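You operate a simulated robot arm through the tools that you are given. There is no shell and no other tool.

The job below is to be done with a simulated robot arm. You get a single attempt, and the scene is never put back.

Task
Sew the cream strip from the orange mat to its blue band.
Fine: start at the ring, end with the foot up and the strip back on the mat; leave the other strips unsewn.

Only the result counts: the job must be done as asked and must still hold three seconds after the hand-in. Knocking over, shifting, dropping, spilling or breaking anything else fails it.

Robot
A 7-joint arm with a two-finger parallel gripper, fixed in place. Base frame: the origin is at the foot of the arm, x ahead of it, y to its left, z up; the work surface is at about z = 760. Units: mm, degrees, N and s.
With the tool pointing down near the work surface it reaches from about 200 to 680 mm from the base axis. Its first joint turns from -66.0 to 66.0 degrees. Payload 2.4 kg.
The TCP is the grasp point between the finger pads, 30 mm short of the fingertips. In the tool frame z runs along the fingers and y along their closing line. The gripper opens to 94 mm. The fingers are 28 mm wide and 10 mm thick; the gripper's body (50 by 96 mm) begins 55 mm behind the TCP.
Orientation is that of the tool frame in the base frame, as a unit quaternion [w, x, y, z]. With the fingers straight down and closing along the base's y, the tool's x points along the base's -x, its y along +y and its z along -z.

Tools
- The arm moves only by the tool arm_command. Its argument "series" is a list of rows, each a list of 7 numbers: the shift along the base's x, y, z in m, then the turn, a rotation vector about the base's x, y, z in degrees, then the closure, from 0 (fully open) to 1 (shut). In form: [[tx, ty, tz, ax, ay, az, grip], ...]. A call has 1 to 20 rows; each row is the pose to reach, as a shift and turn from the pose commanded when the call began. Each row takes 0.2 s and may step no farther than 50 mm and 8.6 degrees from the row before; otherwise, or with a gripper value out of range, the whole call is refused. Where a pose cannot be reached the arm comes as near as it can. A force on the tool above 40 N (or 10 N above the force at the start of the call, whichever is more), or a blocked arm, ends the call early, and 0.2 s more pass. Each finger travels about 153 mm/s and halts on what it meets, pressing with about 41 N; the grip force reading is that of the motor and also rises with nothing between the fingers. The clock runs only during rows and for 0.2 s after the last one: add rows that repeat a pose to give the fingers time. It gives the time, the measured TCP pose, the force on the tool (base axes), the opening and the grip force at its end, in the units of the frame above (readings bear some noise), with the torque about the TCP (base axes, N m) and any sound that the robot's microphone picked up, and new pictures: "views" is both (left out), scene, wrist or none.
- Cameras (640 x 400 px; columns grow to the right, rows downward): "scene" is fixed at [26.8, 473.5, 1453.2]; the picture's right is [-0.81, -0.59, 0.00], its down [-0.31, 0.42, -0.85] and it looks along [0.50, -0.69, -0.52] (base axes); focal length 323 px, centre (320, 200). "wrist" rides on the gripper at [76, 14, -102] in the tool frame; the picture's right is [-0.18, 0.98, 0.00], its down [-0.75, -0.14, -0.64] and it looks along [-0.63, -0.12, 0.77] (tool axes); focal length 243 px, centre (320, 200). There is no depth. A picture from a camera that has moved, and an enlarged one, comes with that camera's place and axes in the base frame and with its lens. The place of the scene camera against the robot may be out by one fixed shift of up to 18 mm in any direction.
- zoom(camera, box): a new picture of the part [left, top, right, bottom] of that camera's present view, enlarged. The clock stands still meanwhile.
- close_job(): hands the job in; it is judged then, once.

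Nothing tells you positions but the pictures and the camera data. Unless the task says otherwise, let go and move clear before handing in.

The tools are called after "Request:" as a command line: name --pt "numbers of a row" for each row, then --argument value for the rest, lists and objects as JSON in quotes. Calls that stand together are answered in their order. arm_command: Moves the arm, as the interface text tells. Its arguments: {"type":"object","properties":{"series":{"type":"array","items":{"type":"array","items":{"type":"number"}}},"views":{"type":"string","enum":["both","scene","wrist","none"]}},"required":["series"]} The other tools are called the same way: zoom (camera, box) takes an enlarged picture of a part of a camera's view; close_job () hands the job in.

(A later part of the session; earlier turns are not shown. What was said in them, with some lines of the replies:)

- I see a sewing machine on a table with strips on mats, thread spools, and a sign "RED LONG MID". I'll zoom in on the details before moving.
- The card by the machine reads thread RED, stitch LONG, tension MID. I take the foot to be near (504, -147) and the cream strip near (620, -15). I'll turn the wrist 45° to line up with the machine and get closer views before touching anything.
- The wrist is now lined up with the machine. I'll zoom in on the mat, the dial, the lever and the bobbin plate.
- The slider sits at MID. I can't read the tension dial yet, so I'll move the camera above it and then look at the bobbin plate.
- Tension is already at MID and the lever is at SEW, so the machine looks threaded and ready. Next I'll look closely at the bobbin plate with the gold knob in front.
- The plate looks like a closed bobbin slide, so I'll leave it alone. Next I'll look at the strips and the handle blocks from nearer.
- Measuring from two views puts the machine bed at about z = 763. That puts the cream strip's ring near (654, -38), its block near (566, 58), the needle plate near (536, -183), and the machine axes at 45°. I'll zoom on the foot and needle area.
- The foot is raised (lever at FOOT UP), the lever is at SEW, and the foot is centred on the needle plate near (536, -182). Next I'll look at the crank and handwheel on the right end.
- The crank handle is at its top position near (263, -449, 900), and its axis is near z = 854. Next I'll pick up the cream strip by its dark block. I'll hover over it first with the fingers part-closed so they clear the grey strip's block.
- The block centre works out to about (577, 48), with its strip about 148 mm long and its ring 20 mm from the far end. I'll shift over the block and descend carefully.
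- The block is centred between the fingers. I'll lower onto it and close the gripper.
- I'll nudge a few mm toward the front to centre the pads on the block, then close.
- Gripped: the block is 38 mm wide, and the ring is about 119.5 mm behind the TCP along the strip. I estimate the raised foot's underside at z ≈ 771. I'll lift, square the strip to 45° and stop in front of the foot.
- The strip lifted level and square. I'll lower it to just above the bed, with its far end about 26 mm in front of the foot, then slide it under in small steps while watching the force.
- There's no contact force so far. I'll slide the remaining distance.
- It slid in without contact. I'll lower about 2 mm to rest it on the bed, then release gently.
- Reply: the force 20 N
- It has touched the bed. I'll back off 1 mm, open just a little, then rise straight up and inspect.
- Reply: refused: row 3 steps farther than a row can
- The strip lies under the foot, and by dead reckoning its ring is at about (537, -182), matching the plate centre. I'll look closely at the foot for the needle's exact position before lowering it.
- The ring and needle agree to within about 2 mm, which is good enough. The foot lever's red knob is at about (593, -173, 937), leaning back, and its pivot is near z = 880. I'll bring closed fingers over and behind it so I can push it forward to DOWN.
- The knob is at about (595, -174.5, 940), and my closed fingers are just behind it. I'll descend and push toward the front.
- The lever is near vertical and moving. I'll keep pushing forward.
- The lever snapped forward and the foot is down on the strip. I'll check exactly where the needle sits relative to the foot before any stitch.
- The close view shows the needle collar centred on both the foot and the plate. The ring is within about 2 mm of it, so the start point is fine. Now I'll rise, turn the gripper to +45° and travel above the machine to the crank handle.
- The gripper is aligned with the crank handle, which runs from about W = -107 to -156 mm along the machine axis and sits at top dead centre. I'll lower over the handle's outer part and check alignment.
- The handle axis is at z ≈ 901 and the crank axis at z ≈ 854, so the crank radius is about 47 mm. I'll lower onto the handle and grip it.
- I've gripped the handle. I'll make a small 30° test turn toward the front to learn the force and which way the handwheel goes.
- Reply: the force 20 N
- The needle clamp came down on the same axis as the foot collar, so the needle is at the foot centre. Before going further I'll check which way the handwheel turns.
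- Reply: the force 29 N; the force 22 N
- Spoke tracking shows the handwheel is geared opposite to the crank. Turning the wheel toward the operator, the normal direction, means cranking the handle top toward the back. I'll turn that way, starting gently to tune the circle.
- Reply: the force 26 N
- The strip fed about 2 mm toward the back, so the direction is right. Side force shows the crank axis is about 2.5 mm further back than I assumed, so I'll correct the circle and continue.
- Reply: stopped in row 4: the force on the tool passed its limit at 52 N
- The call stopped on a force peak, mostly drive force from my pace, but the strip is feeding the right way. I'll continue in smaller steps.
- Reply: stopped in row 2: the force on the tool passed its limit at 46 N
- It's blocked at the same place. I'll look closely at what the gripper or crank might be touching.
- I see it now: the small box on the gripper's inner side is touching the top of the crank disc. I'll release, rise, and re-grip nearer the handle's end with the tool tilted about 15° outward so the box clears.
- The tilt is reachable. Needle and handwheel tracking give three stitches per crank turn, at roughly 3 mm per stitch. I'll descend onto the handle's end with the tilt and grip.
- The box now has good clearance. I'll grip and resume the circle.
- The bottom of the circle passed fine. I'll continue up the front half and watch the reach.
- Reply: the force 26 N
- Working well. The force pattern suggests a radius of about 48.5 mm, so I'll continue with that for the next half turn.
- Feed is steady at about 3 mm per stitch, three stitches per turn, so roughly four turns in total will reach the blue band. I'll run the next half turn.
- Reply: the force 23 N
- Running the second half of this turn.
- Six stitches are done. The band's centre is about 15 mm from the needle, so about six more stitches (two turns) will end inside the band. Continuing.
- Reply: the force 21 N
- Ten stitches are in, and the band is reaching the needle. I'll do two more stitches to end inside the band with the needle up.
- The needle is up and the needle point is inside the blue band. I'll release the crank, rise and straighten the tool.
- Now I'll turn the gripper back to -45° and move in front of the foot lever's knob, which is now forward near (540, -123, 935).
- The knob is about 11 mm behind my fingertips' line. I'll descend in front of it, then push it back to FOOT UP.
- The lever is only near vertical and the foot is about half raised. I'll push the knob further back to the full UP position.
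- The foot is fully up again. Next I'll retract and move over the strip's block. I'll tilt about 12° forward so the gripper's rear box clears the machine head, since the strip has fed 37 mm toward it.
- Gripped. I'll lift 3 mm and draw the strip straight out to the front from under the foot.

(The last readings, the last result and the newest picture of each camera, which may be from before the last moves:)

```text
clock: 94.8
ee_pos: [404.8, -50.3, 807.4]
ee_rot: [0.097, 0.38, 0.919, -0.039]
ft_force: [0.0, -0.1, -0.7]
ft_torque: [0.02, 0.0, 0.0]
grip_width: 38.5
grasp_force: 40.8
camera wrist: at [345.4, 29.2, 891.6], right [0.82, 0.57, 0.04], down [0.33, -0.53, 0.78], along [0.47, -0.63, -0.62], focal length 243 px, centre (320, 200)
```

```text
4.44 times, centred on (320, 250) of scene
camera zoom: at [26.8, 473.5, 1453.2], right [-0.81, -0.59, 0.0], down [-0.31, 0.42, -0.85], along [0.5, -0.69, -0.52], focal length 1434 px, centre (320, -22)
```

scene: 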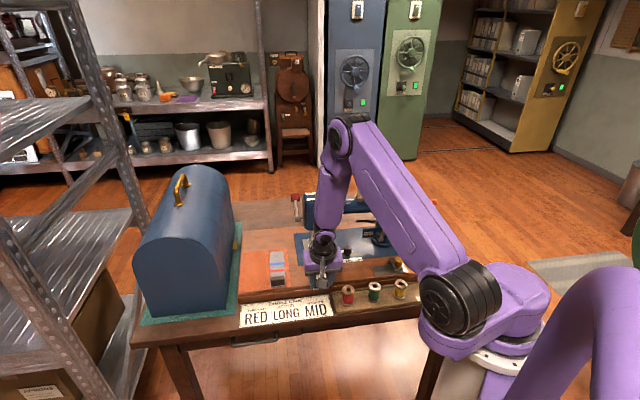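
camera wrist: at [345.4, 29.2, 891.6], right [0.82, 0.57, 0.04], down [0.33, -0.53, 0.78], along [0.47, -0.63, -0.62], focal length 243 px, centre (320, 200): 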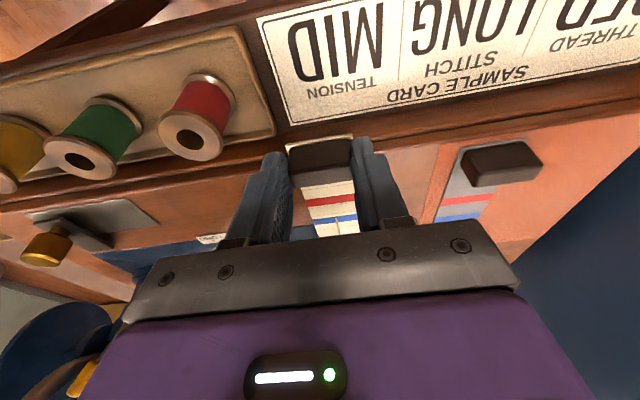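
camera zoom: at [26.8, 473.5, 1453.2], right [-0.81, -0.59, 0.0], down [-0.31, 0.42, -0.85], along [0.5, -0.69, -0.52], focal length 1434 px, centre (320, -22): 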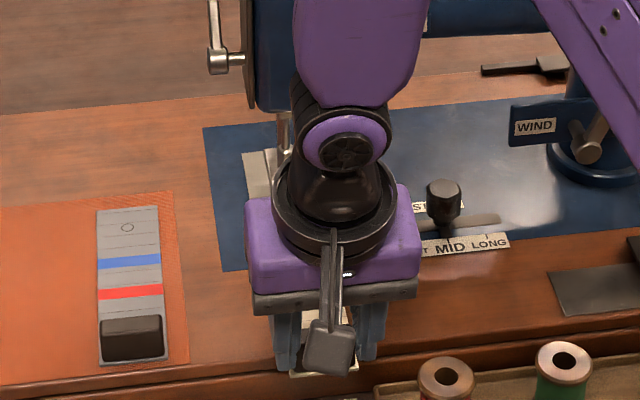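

The strip should be clear of the foot now. I'll lift it and look at the stitches.

Request:
arm_command --pt "-0.003 0.003 0.01 0 0 0 0.7" --pt "-0.005 0.005 0.03 0 0 0 0.7" --pt "-0.005 0.005 0.06 0 0 0 0.7" --pt "0.02 0.02 0.08 4.25 4.25 0 0.7" --pt "0.045 0.037 0.09 8.5 8.5 0 0.7" --views "both"

Request:
zoom --camera "wrist" --box '[240, 100, 400, 240]'

Request:
zoom --camera "scene" --box '[265, 180, 345, 270]'

```text
clock: 96.0
ee_pos: [448.8, -16.3, 898.0]
ee_rot: [0.0, 0.39, 0.921, 0.001]
ft_force: [1.4, 8.7, 0.2]
ft_torque: [-0.67, 0.13, 0.03]
grip_width: 38.6
grasp_force: 41.5
camera wrist: at [404.6, 49.1, 1000.1], right [0.83, 0.55, 0.0], down [0.42, -0.64, 0.64], along [0.35, -0.53, -0.77], focal length 243 px, centre (320, 200)
```

scene: 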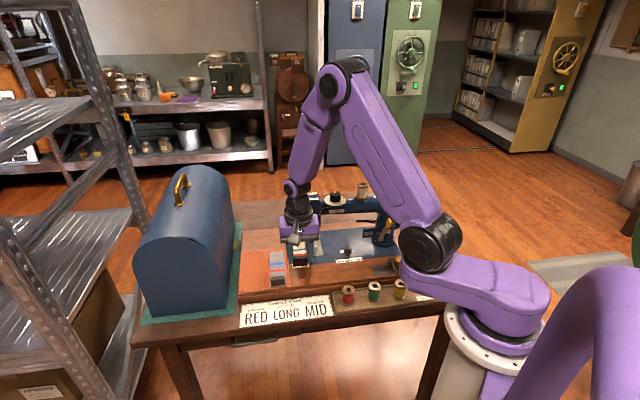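
wrist: 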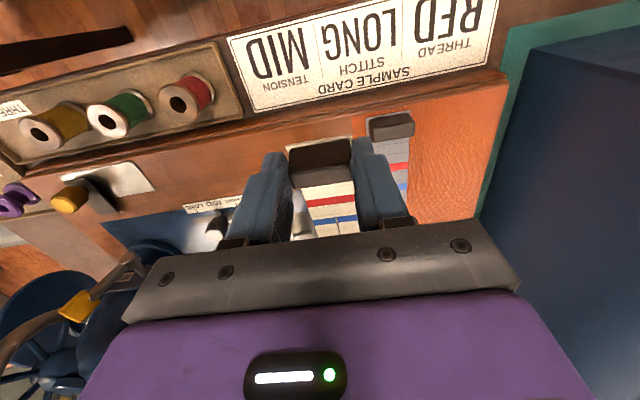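

```text
2.86 times, centred on (320, 170) of wrist
camera zoom: at [404.6, 49.1, 1000.1], right [0.83, 0.55, 0.0], down [0.42, -0.64, 0.64], along [0.35, -0.53, -0.77], focal length 693 px, centre (320, 286)
```

zoom: 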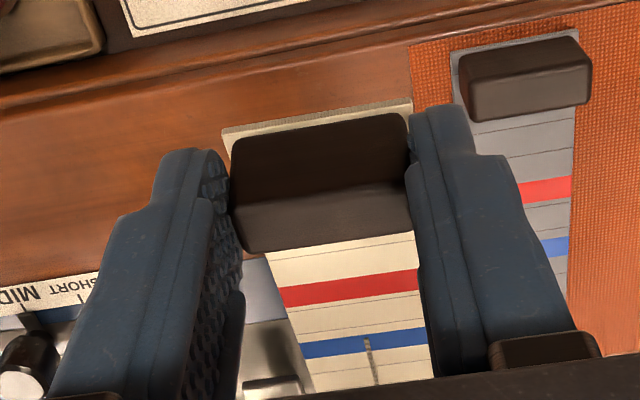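

```text
4.44 times, centred on (305, 225) of scene
camera zoom: at [26.9, 474.2, 1452.9], right [-0.81, -0.59, 0.0], down [-0.31, 0.42, -0.85], along [0.5, -0.69, -0.52], focal length 1434 px, centre (387, 89)
```

zoom: 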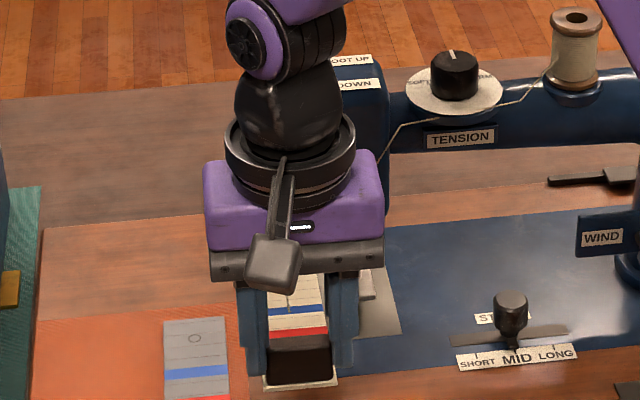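

The stitch line ends mid blue band. There's a light sideways contact on the strip (about 9 N), likely its far end against the machine head, so I'll back off toward the front first.

Request:
arm_command --pt "-0.01 0.01 0 0 0 0 0.7" --pt "-0.025 0.025 0.005 0 0 0 0.7" --views "both"

Request:
zoom --camera "scene" --box '[265, 180, 345, 270]'

Request:
zoom --camera "wrist" --box '[240, 100, 400, 240]'

```text
clock: 96.6
ee_pos: [424.1, 14.2, 901.2]
ee_rot: [0.0, 0.382, 0.924, 0.001]
ft_force: [0.4, 1.2, -0.2]
ft_torque: [0.02, 0.02, -0.03]
grip_width: 38.7
grasp_force: 40.7
camera wrist: at [379.5, 77.8, 1004.4], right [0.82, 0.57, 0.0], down [0.43, -0.63, 0.64], along [0.36, -0.53, -0.77], focal length 243 px, centre (320, 200)
```

scene: 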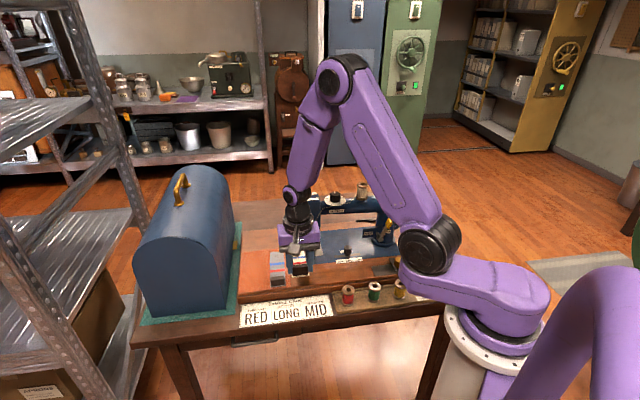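
wrist: 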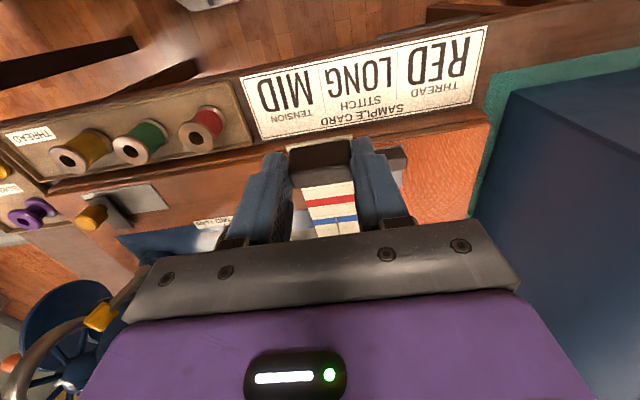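

```text
4.44 times, centred on (305, 225) of scene
camera zoom: at [26.8, 473.5, 1453.1], right [-0.81, -0.59, 0.0], down [-0.31, 0.42, -0.85], along [0.5, -0.69, -0.52], focal length 1434 px, centre (387, 89)
```

zoom: 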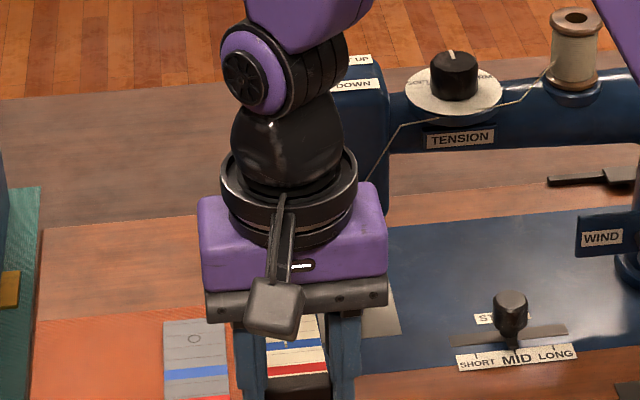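

```text
2.86 times, centred on (320, 170) of wrist
camera zoom: at [379.5, 77.8, 1004.4], right [0.82, 0.57, 0.0], down [0.43, -0.63, 0.64], along [0.36, -0.53, -0.77], focal length 693 px, centre (320, 286)
```

zoom: 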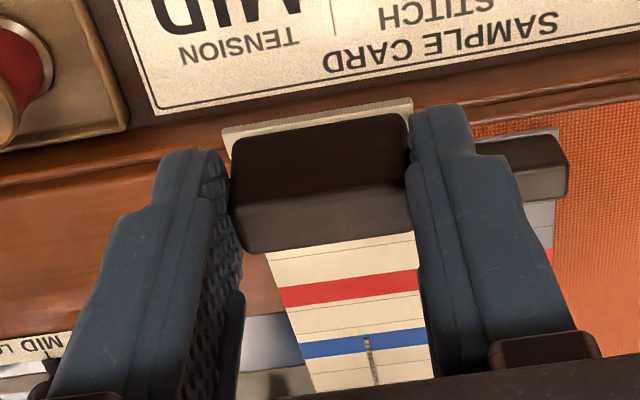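

Contact has cleared. Because I straightened the tool after gripping, the strip now hangs pitched, so I'll restore the 12° tilt to level it, then carry it over the mat.

Request:
arm_command --pt "0.0 0.005 0.005 -4.25 -4.25 0 0.7" --pt "0.01 0.015 0.01 -8.5 -8.5 0 0.7" --pt "0.04 0.03 0.01 -8.5 -8.5 0 0.7" --pt "0.075 0.04 0.01 -8.5 -8.5 0 0.7" --pt "0.11 0.043 0.01 -8.5 -8.5 0 0.7" --pt "0.144 0.044 0.01 -8.5 -8.5 0 0.7" --views "both"

Request:
zoom --camera "scene" --box '[220, 200, 320, 300]'

Request:
zoom --camera "scene" --box '[280, 180, 345, 260]'

```text
clock: 98.0
ee_pos: [567.7, 57.2, 911.2]
ee_rot: [0.097, 0.38, 0.919, -0.039]
ft_force: [-0.1, -0.3, -0.6]
ft_torque: [0.02, 0.0, -0.05]
grip_width: 38.4
grasp_force: 41.2
camera wrist: at [510.4, 135.5, 996.4], right [0.82, 0.57, 0.04], down [0.33, -0.53, 0.78], along [0.47, -0.63, -0.62], focal length 243 px, centre (320, 200)
```

scene: 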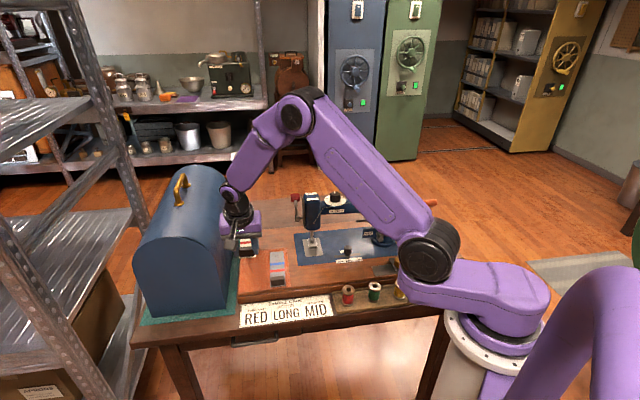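
wrist: 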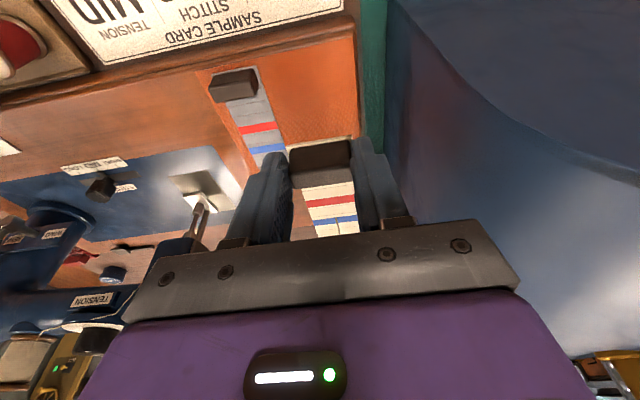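

```text
4.00 times, centred on (270, 250) of scene
camera zoom: at [26.7, 473.5, 1453.2], right [-0.81, -0.59, 0.0], down [-0.31, 0.42, -0.85], along [0.5, -0.69, -0.52], focal length 1291 px, centre (520, 0)
```

zoom: 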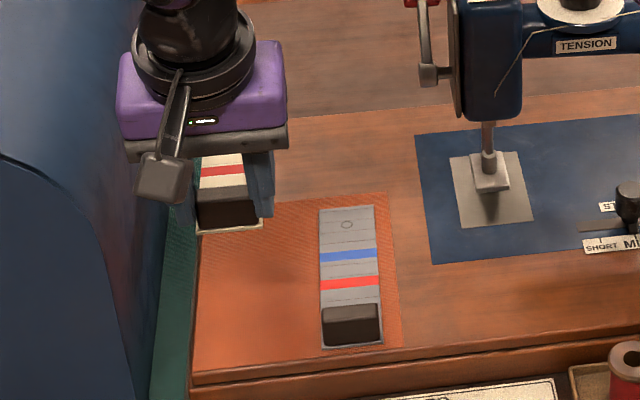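

```text
5.00 times, centred on (312, 220) of scene
camera zoom: at [26.7, 473.5, 1453.2], right [-0.81, -0.59, 0.0], down [-0.31, 0.42, -0.85], along [0.5, -0.69, -0.52], focal length 1613 px, centre (358, 100)
```

zoom: 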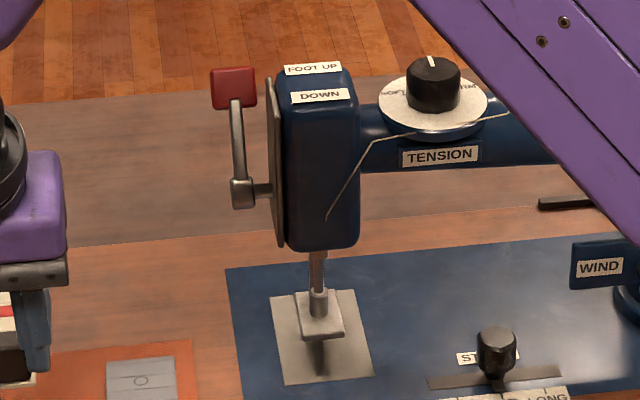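

The foot and lever are fully up and the machine looks undisturbed. I'll lower the strip onto its original place on the orange mat.

Request:
arm_command --pt "0.0003 0.0005 -0.03 0 0 -1.5 0.7" --pt "0.0003 0.0005 -0.06 0 0 -3.2 0.7" --pt "0.0003 0.0005 -0.09 0 0 -3.2 0.7" --pt "0.0003 0.0005 -0.1 0 0 -3.2 0.7" --pt "0.0003 0.0005 -0.104 0 0 -3.2 0.7" --views "both"

Request:
zoom --camera "scene" --box '[225, 230, 305, 300]'

Request:
zoom --camera "wrist" --box '[240, 80, 400, 220]'

```text
clock: 99.2
ee_pos: [568.1, 56.0, 808.8]
ee_rot: [0.095, 0.406, 0.908, -0.042]
ft_force: [-0.8, 0.6, 0.0]
ft_torque: [-0.01, 0.02, -0.02]
grip_width: 38.8
grasp_force: 41.0
camera wrist: at [514.3, 138.9, 892.6], right [0.85, 0.52, 0.04], down [0.3, -0.54, 0.78], along [0.43, -0.66, -0.62], focal length 243 px, centre (320, 200)
```

scene: 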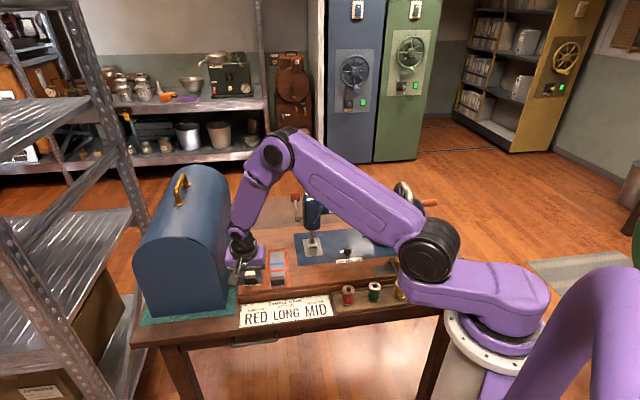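
wrist: 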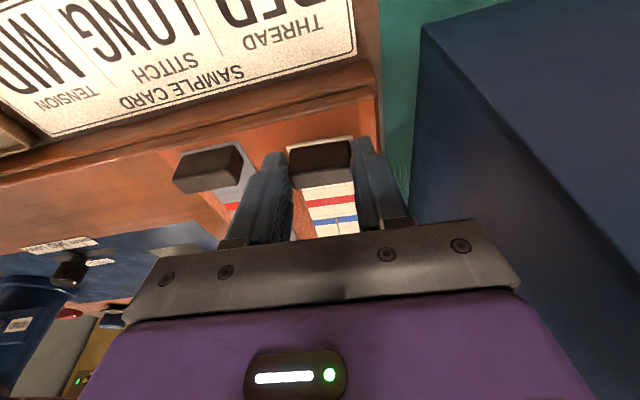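

```text
5.71 times, centred on (265, 265) of scene
camera zoom: at [26.8, 473.5, 1453.2], right [-0.81, -0.59, 0.0], down [-0.31, 0.42, -0.85], along [0.5, -0.69, -0.52], focal length 1844 px, centre (634, -171)
```

zoom: 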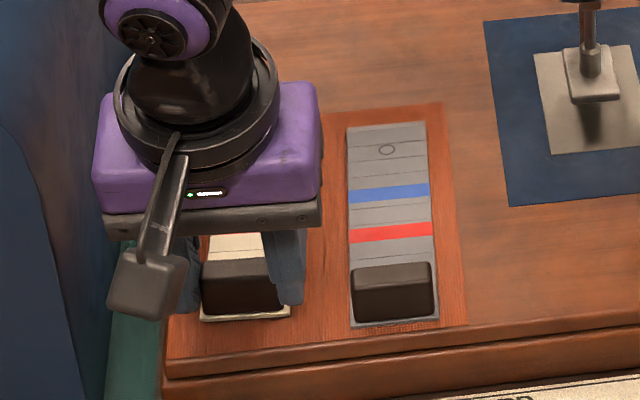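

```text
2.86 times, centred on (320, 150) of wrist
camera zoom: at [514.3, 138.9, 892.6], right [0.85, 0.52, 0.04], down [0.3, -0.54, 0.78], along [0.43, -0.66, -0.62], focal length 693 px, centre (320, 343)
```

zoom: 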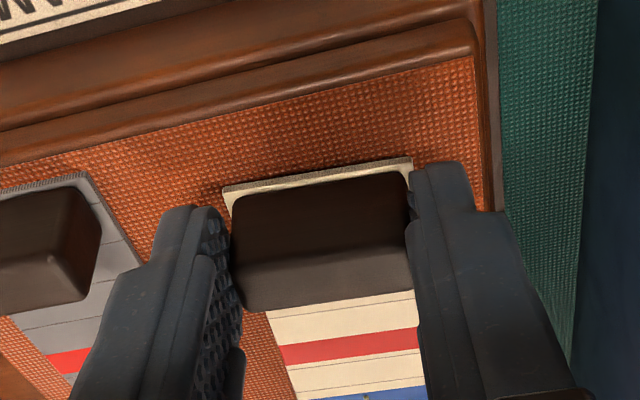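

Request:
arm_command --pt "0 0 -0.002 0 0 0 0.7" --pt "0 0 -0.0035 0 0 0 0.7" --views "none"

```text
clock: 99.8
ee_pos: [568.6, 56.9, 805.0]
ee_rot: [0.095, 0.406, 0.908, -0.041]
ft_force: [0.3, -0.8, -0.3]
ft_torque: [-0.03, 0.01, -0.02]
grip_width: 38.8
grasp_force: 41.1
```

Request:
arm_command --pt "0 0 -0.001 0 0 0 0.7" --pt "0 0 -0.0018 0 0 0 0.7" --views "none"

```text
clock: 100.4
ee_pos: [567.8, 57.8, 803.1]
ee_rot: [0.097, 0.406, 0.908, -0.042]
ft_force: [-4.5, -0.9, 14.5]
ft_torque: [-0.2, 0.26, -0.06]
grip_width: 38.7
grasp_force: 41.5
```

The strip has touched the mat. I'll ease off half a millimetre, open gently, and rise clear.

Request:
arm_command --pt "0 0 0.0006 0 0 0 0.7" --pt "0 0 0.0006 0 0 0 0.6" --pt "0 0 0.0006 0 0 0 0.45" --pt "0 0 0.0006 0 0 0 0.42" --pt "0 0 0.02 0 0 0 0.42" --pt "0 0 0.06 0 0 0 0.42" --pt "0 0 0.1 0 0 0 0.42" --pt "-0.02 0.0 0.14 4.25 4.25 0 0.42" --pt "-0.05 0.0 0.17 8.5 8.5 0 0.42" --pt "-0.095 -0.005 0.19 8.5 8.5 0 0.42" --views "both"

Request:
zoom --camera "wrist" --box '[300, 60, 460, 200]'

Request:
zoom --camera "scene" --box '[225, 235, 305, 300]'

```text
clock: 102.6
ee_pos: [473.2, 52.7, 993.6]
ee_rot: [-0.003, 0.407, 0.913, -0.004]
ft_force: [-0.1, -0.2, 0.7]
ft_torque: [0.0, 0.0, -0.01]
grip_width: 54.2
grasp_force: 0.1
camera wrist: at [433.2, 120.1, 1095.4], right [0.85, 0.52, -0.01], down [0.4, -0.65, 0.64], along [0.33, -0.55, -0.77], focal length 243 px, centre (320, 200)
```

scene: 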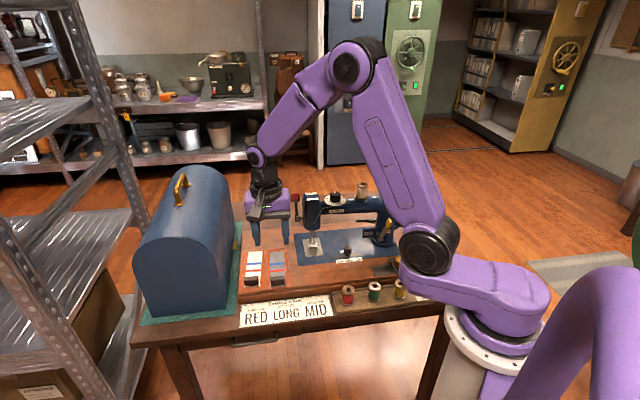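
wrist: 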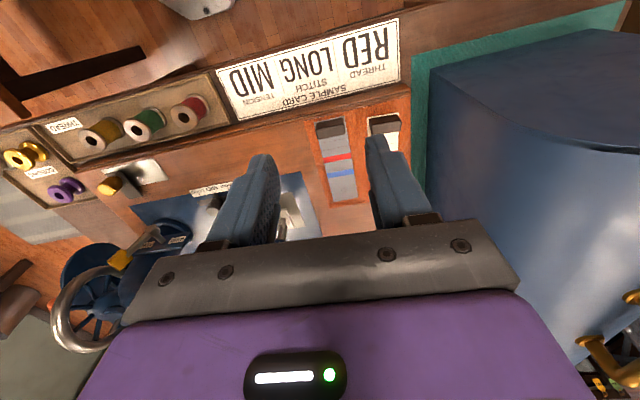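

```text
2.86 times, centred on (380, 130) of wrist
camera zoom: at [433.2, 120.1, 1095.4], right [0.85, 0.52, -0.01], down [0.4, -0.65, 0.64], along [0.33, -0.55, -0.77], focal length 693 px, centre (149, 400)
```

zoom: 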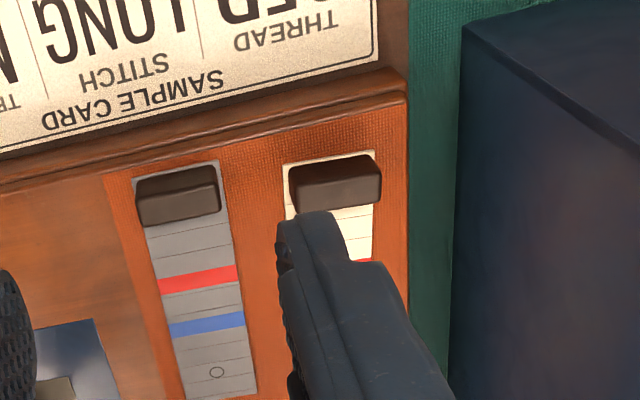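

```text
6.15 times, centred on (265, 268) of scene
camera zoom: at [26.8, 473.5, 1453.2], right [-0.81, -0.59, 0.0], down [-0.31, 0.42, -0.85], along [0.5, -0.69, -0.52], focal length 1986 px, centre (658, -215)
```

zoom: 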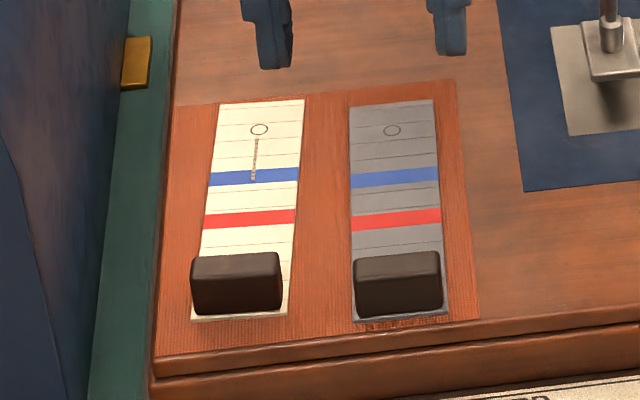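

The strip is back on the mat with a visible stitch line. I'll zoom in to check its ends.

Request:
zoom --camera "scene" --box '[250, 248, 282, 268]'

Request:
zoom --camera "scene" --box '[230, 170, 450, 330]'

```text
16.00 times, centred on (266, 258) of scene
camera zoom: at [26.8, 473.5, 1453.2], right [-0.81, -0.59, 0.0], down [-0.31, 0.42, -0.85], along [0.5, -0.69, -0.52], focal length 5162 px, centre (1184, -728)
```

zoom: 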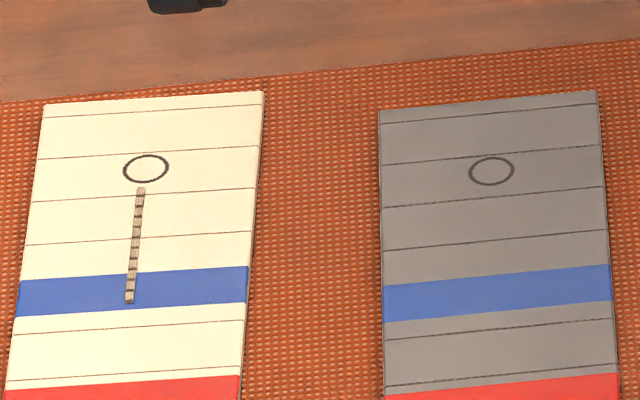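

```text
2.50 times, centred on (340, 250) of scene
camera zoom: at [26.8, 473.5, 1453.2], right [-0.81, -0.59, 0.0], down [-0.31, 0.42, -0.85], along [0.5, -0.69, -0.52], focal length 807 px, centre (270, 75)
```

zoom: 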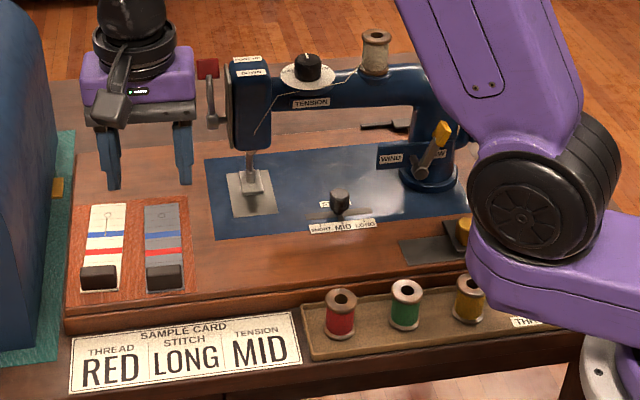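

The stitch line runs from just past the ring's edge to inside the blue band. The grey strip is unsewn, the foot is up, and nothing else appears to have moved. I'll raise the arm clear and take a last look before handing in.

Request:
arm_command --pt "-0.02 0 0.04 0 0 0 0.3" --pt "-0.04 0 0.08 0 0 0 0.2" --pt "-0.06 0 0.12 0 0 0 0.2" --pt "-0.06 0 0.12 0 0 0 0.2" --views "both"

Request:
zoom --camera "scene" --box '[230, 180, 350, 300]'

```text
clock: 103.6
ee_pos: [414.3, 52.3, 1113.6]
ee_rot: [-0.002, 0.408, 0.913, -0.004]
ft_force: [0.2, 0.0, -0.4]
ft_torque: [-0.02, -0.01, -0.01]
grip_width: 75.2
grasp_force: 0.1
camera wrist: at [373.4, 119.7, 1215.5], right [0.85, 0.52, -0.01], down [0.4, -0.65, 0.64], along [0.33, -0.55, -0.77], focal length 243 px, centre (320, 200)
```

scene: 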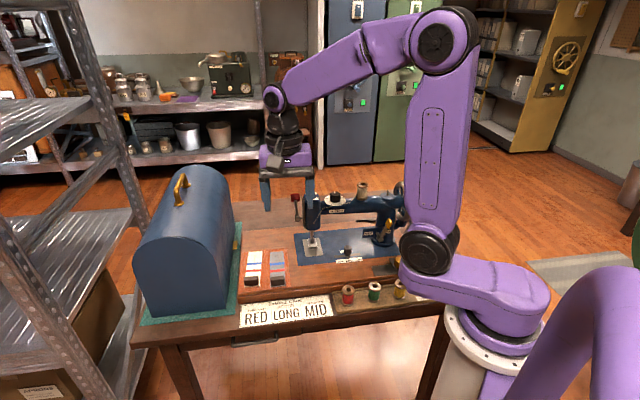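
wrist: 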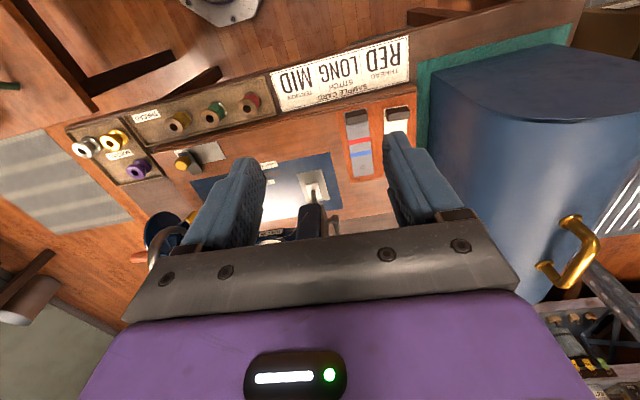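

```text
3.33 times, centred on (290, 240) of scene
camera zoom: at [26.8, 473.5, 1453.2], right [-0.81, -0.59, 0.0], down [-0.31, 0.42, -0.85], along [0.5, -0.69, -0.52], focal length 1076 px, centre (420, 67)
```

zoom: 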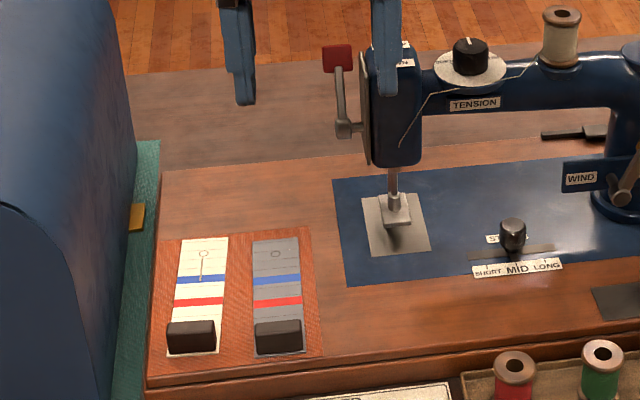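

The cream strip is back on the mat with its stitch line running from the ring to the blue band. The foot is up, the grey strip is untouched and the arm is clear, so I'm handing in.

Request:
close_job

```text
The job is handed in.
```

The cream strip is sewn to its blue band and back on the orange mat, and I've handed the job in. The foot is up and the grey strip is unsewn. Nothing else looks moved in the last pictures.

- **Start:** the first stitch is about 5 mm from the ring's centre, just past its edge. The foot hid the ring while I was placing the strip.
- **End:** the last stitch is inside the blue band, about 3 mm past its middle.
- **Sample card not followed:** the card by the machine reads RED thread, LONG stitch, MID tension. Your instructions didn't mention it, so I left the machine as set: cream thread, MID stitch and MID tension. If you wanted the card's settings, the thread and stitch length are wrong.
- **Bumps:** early in the cranking, the gripper pressed against the crank disc hard enough to stop the arm twice. Later the strip brushed something lightly, probably the machine head, as I lifted it out. I saw no damage or shift from either.
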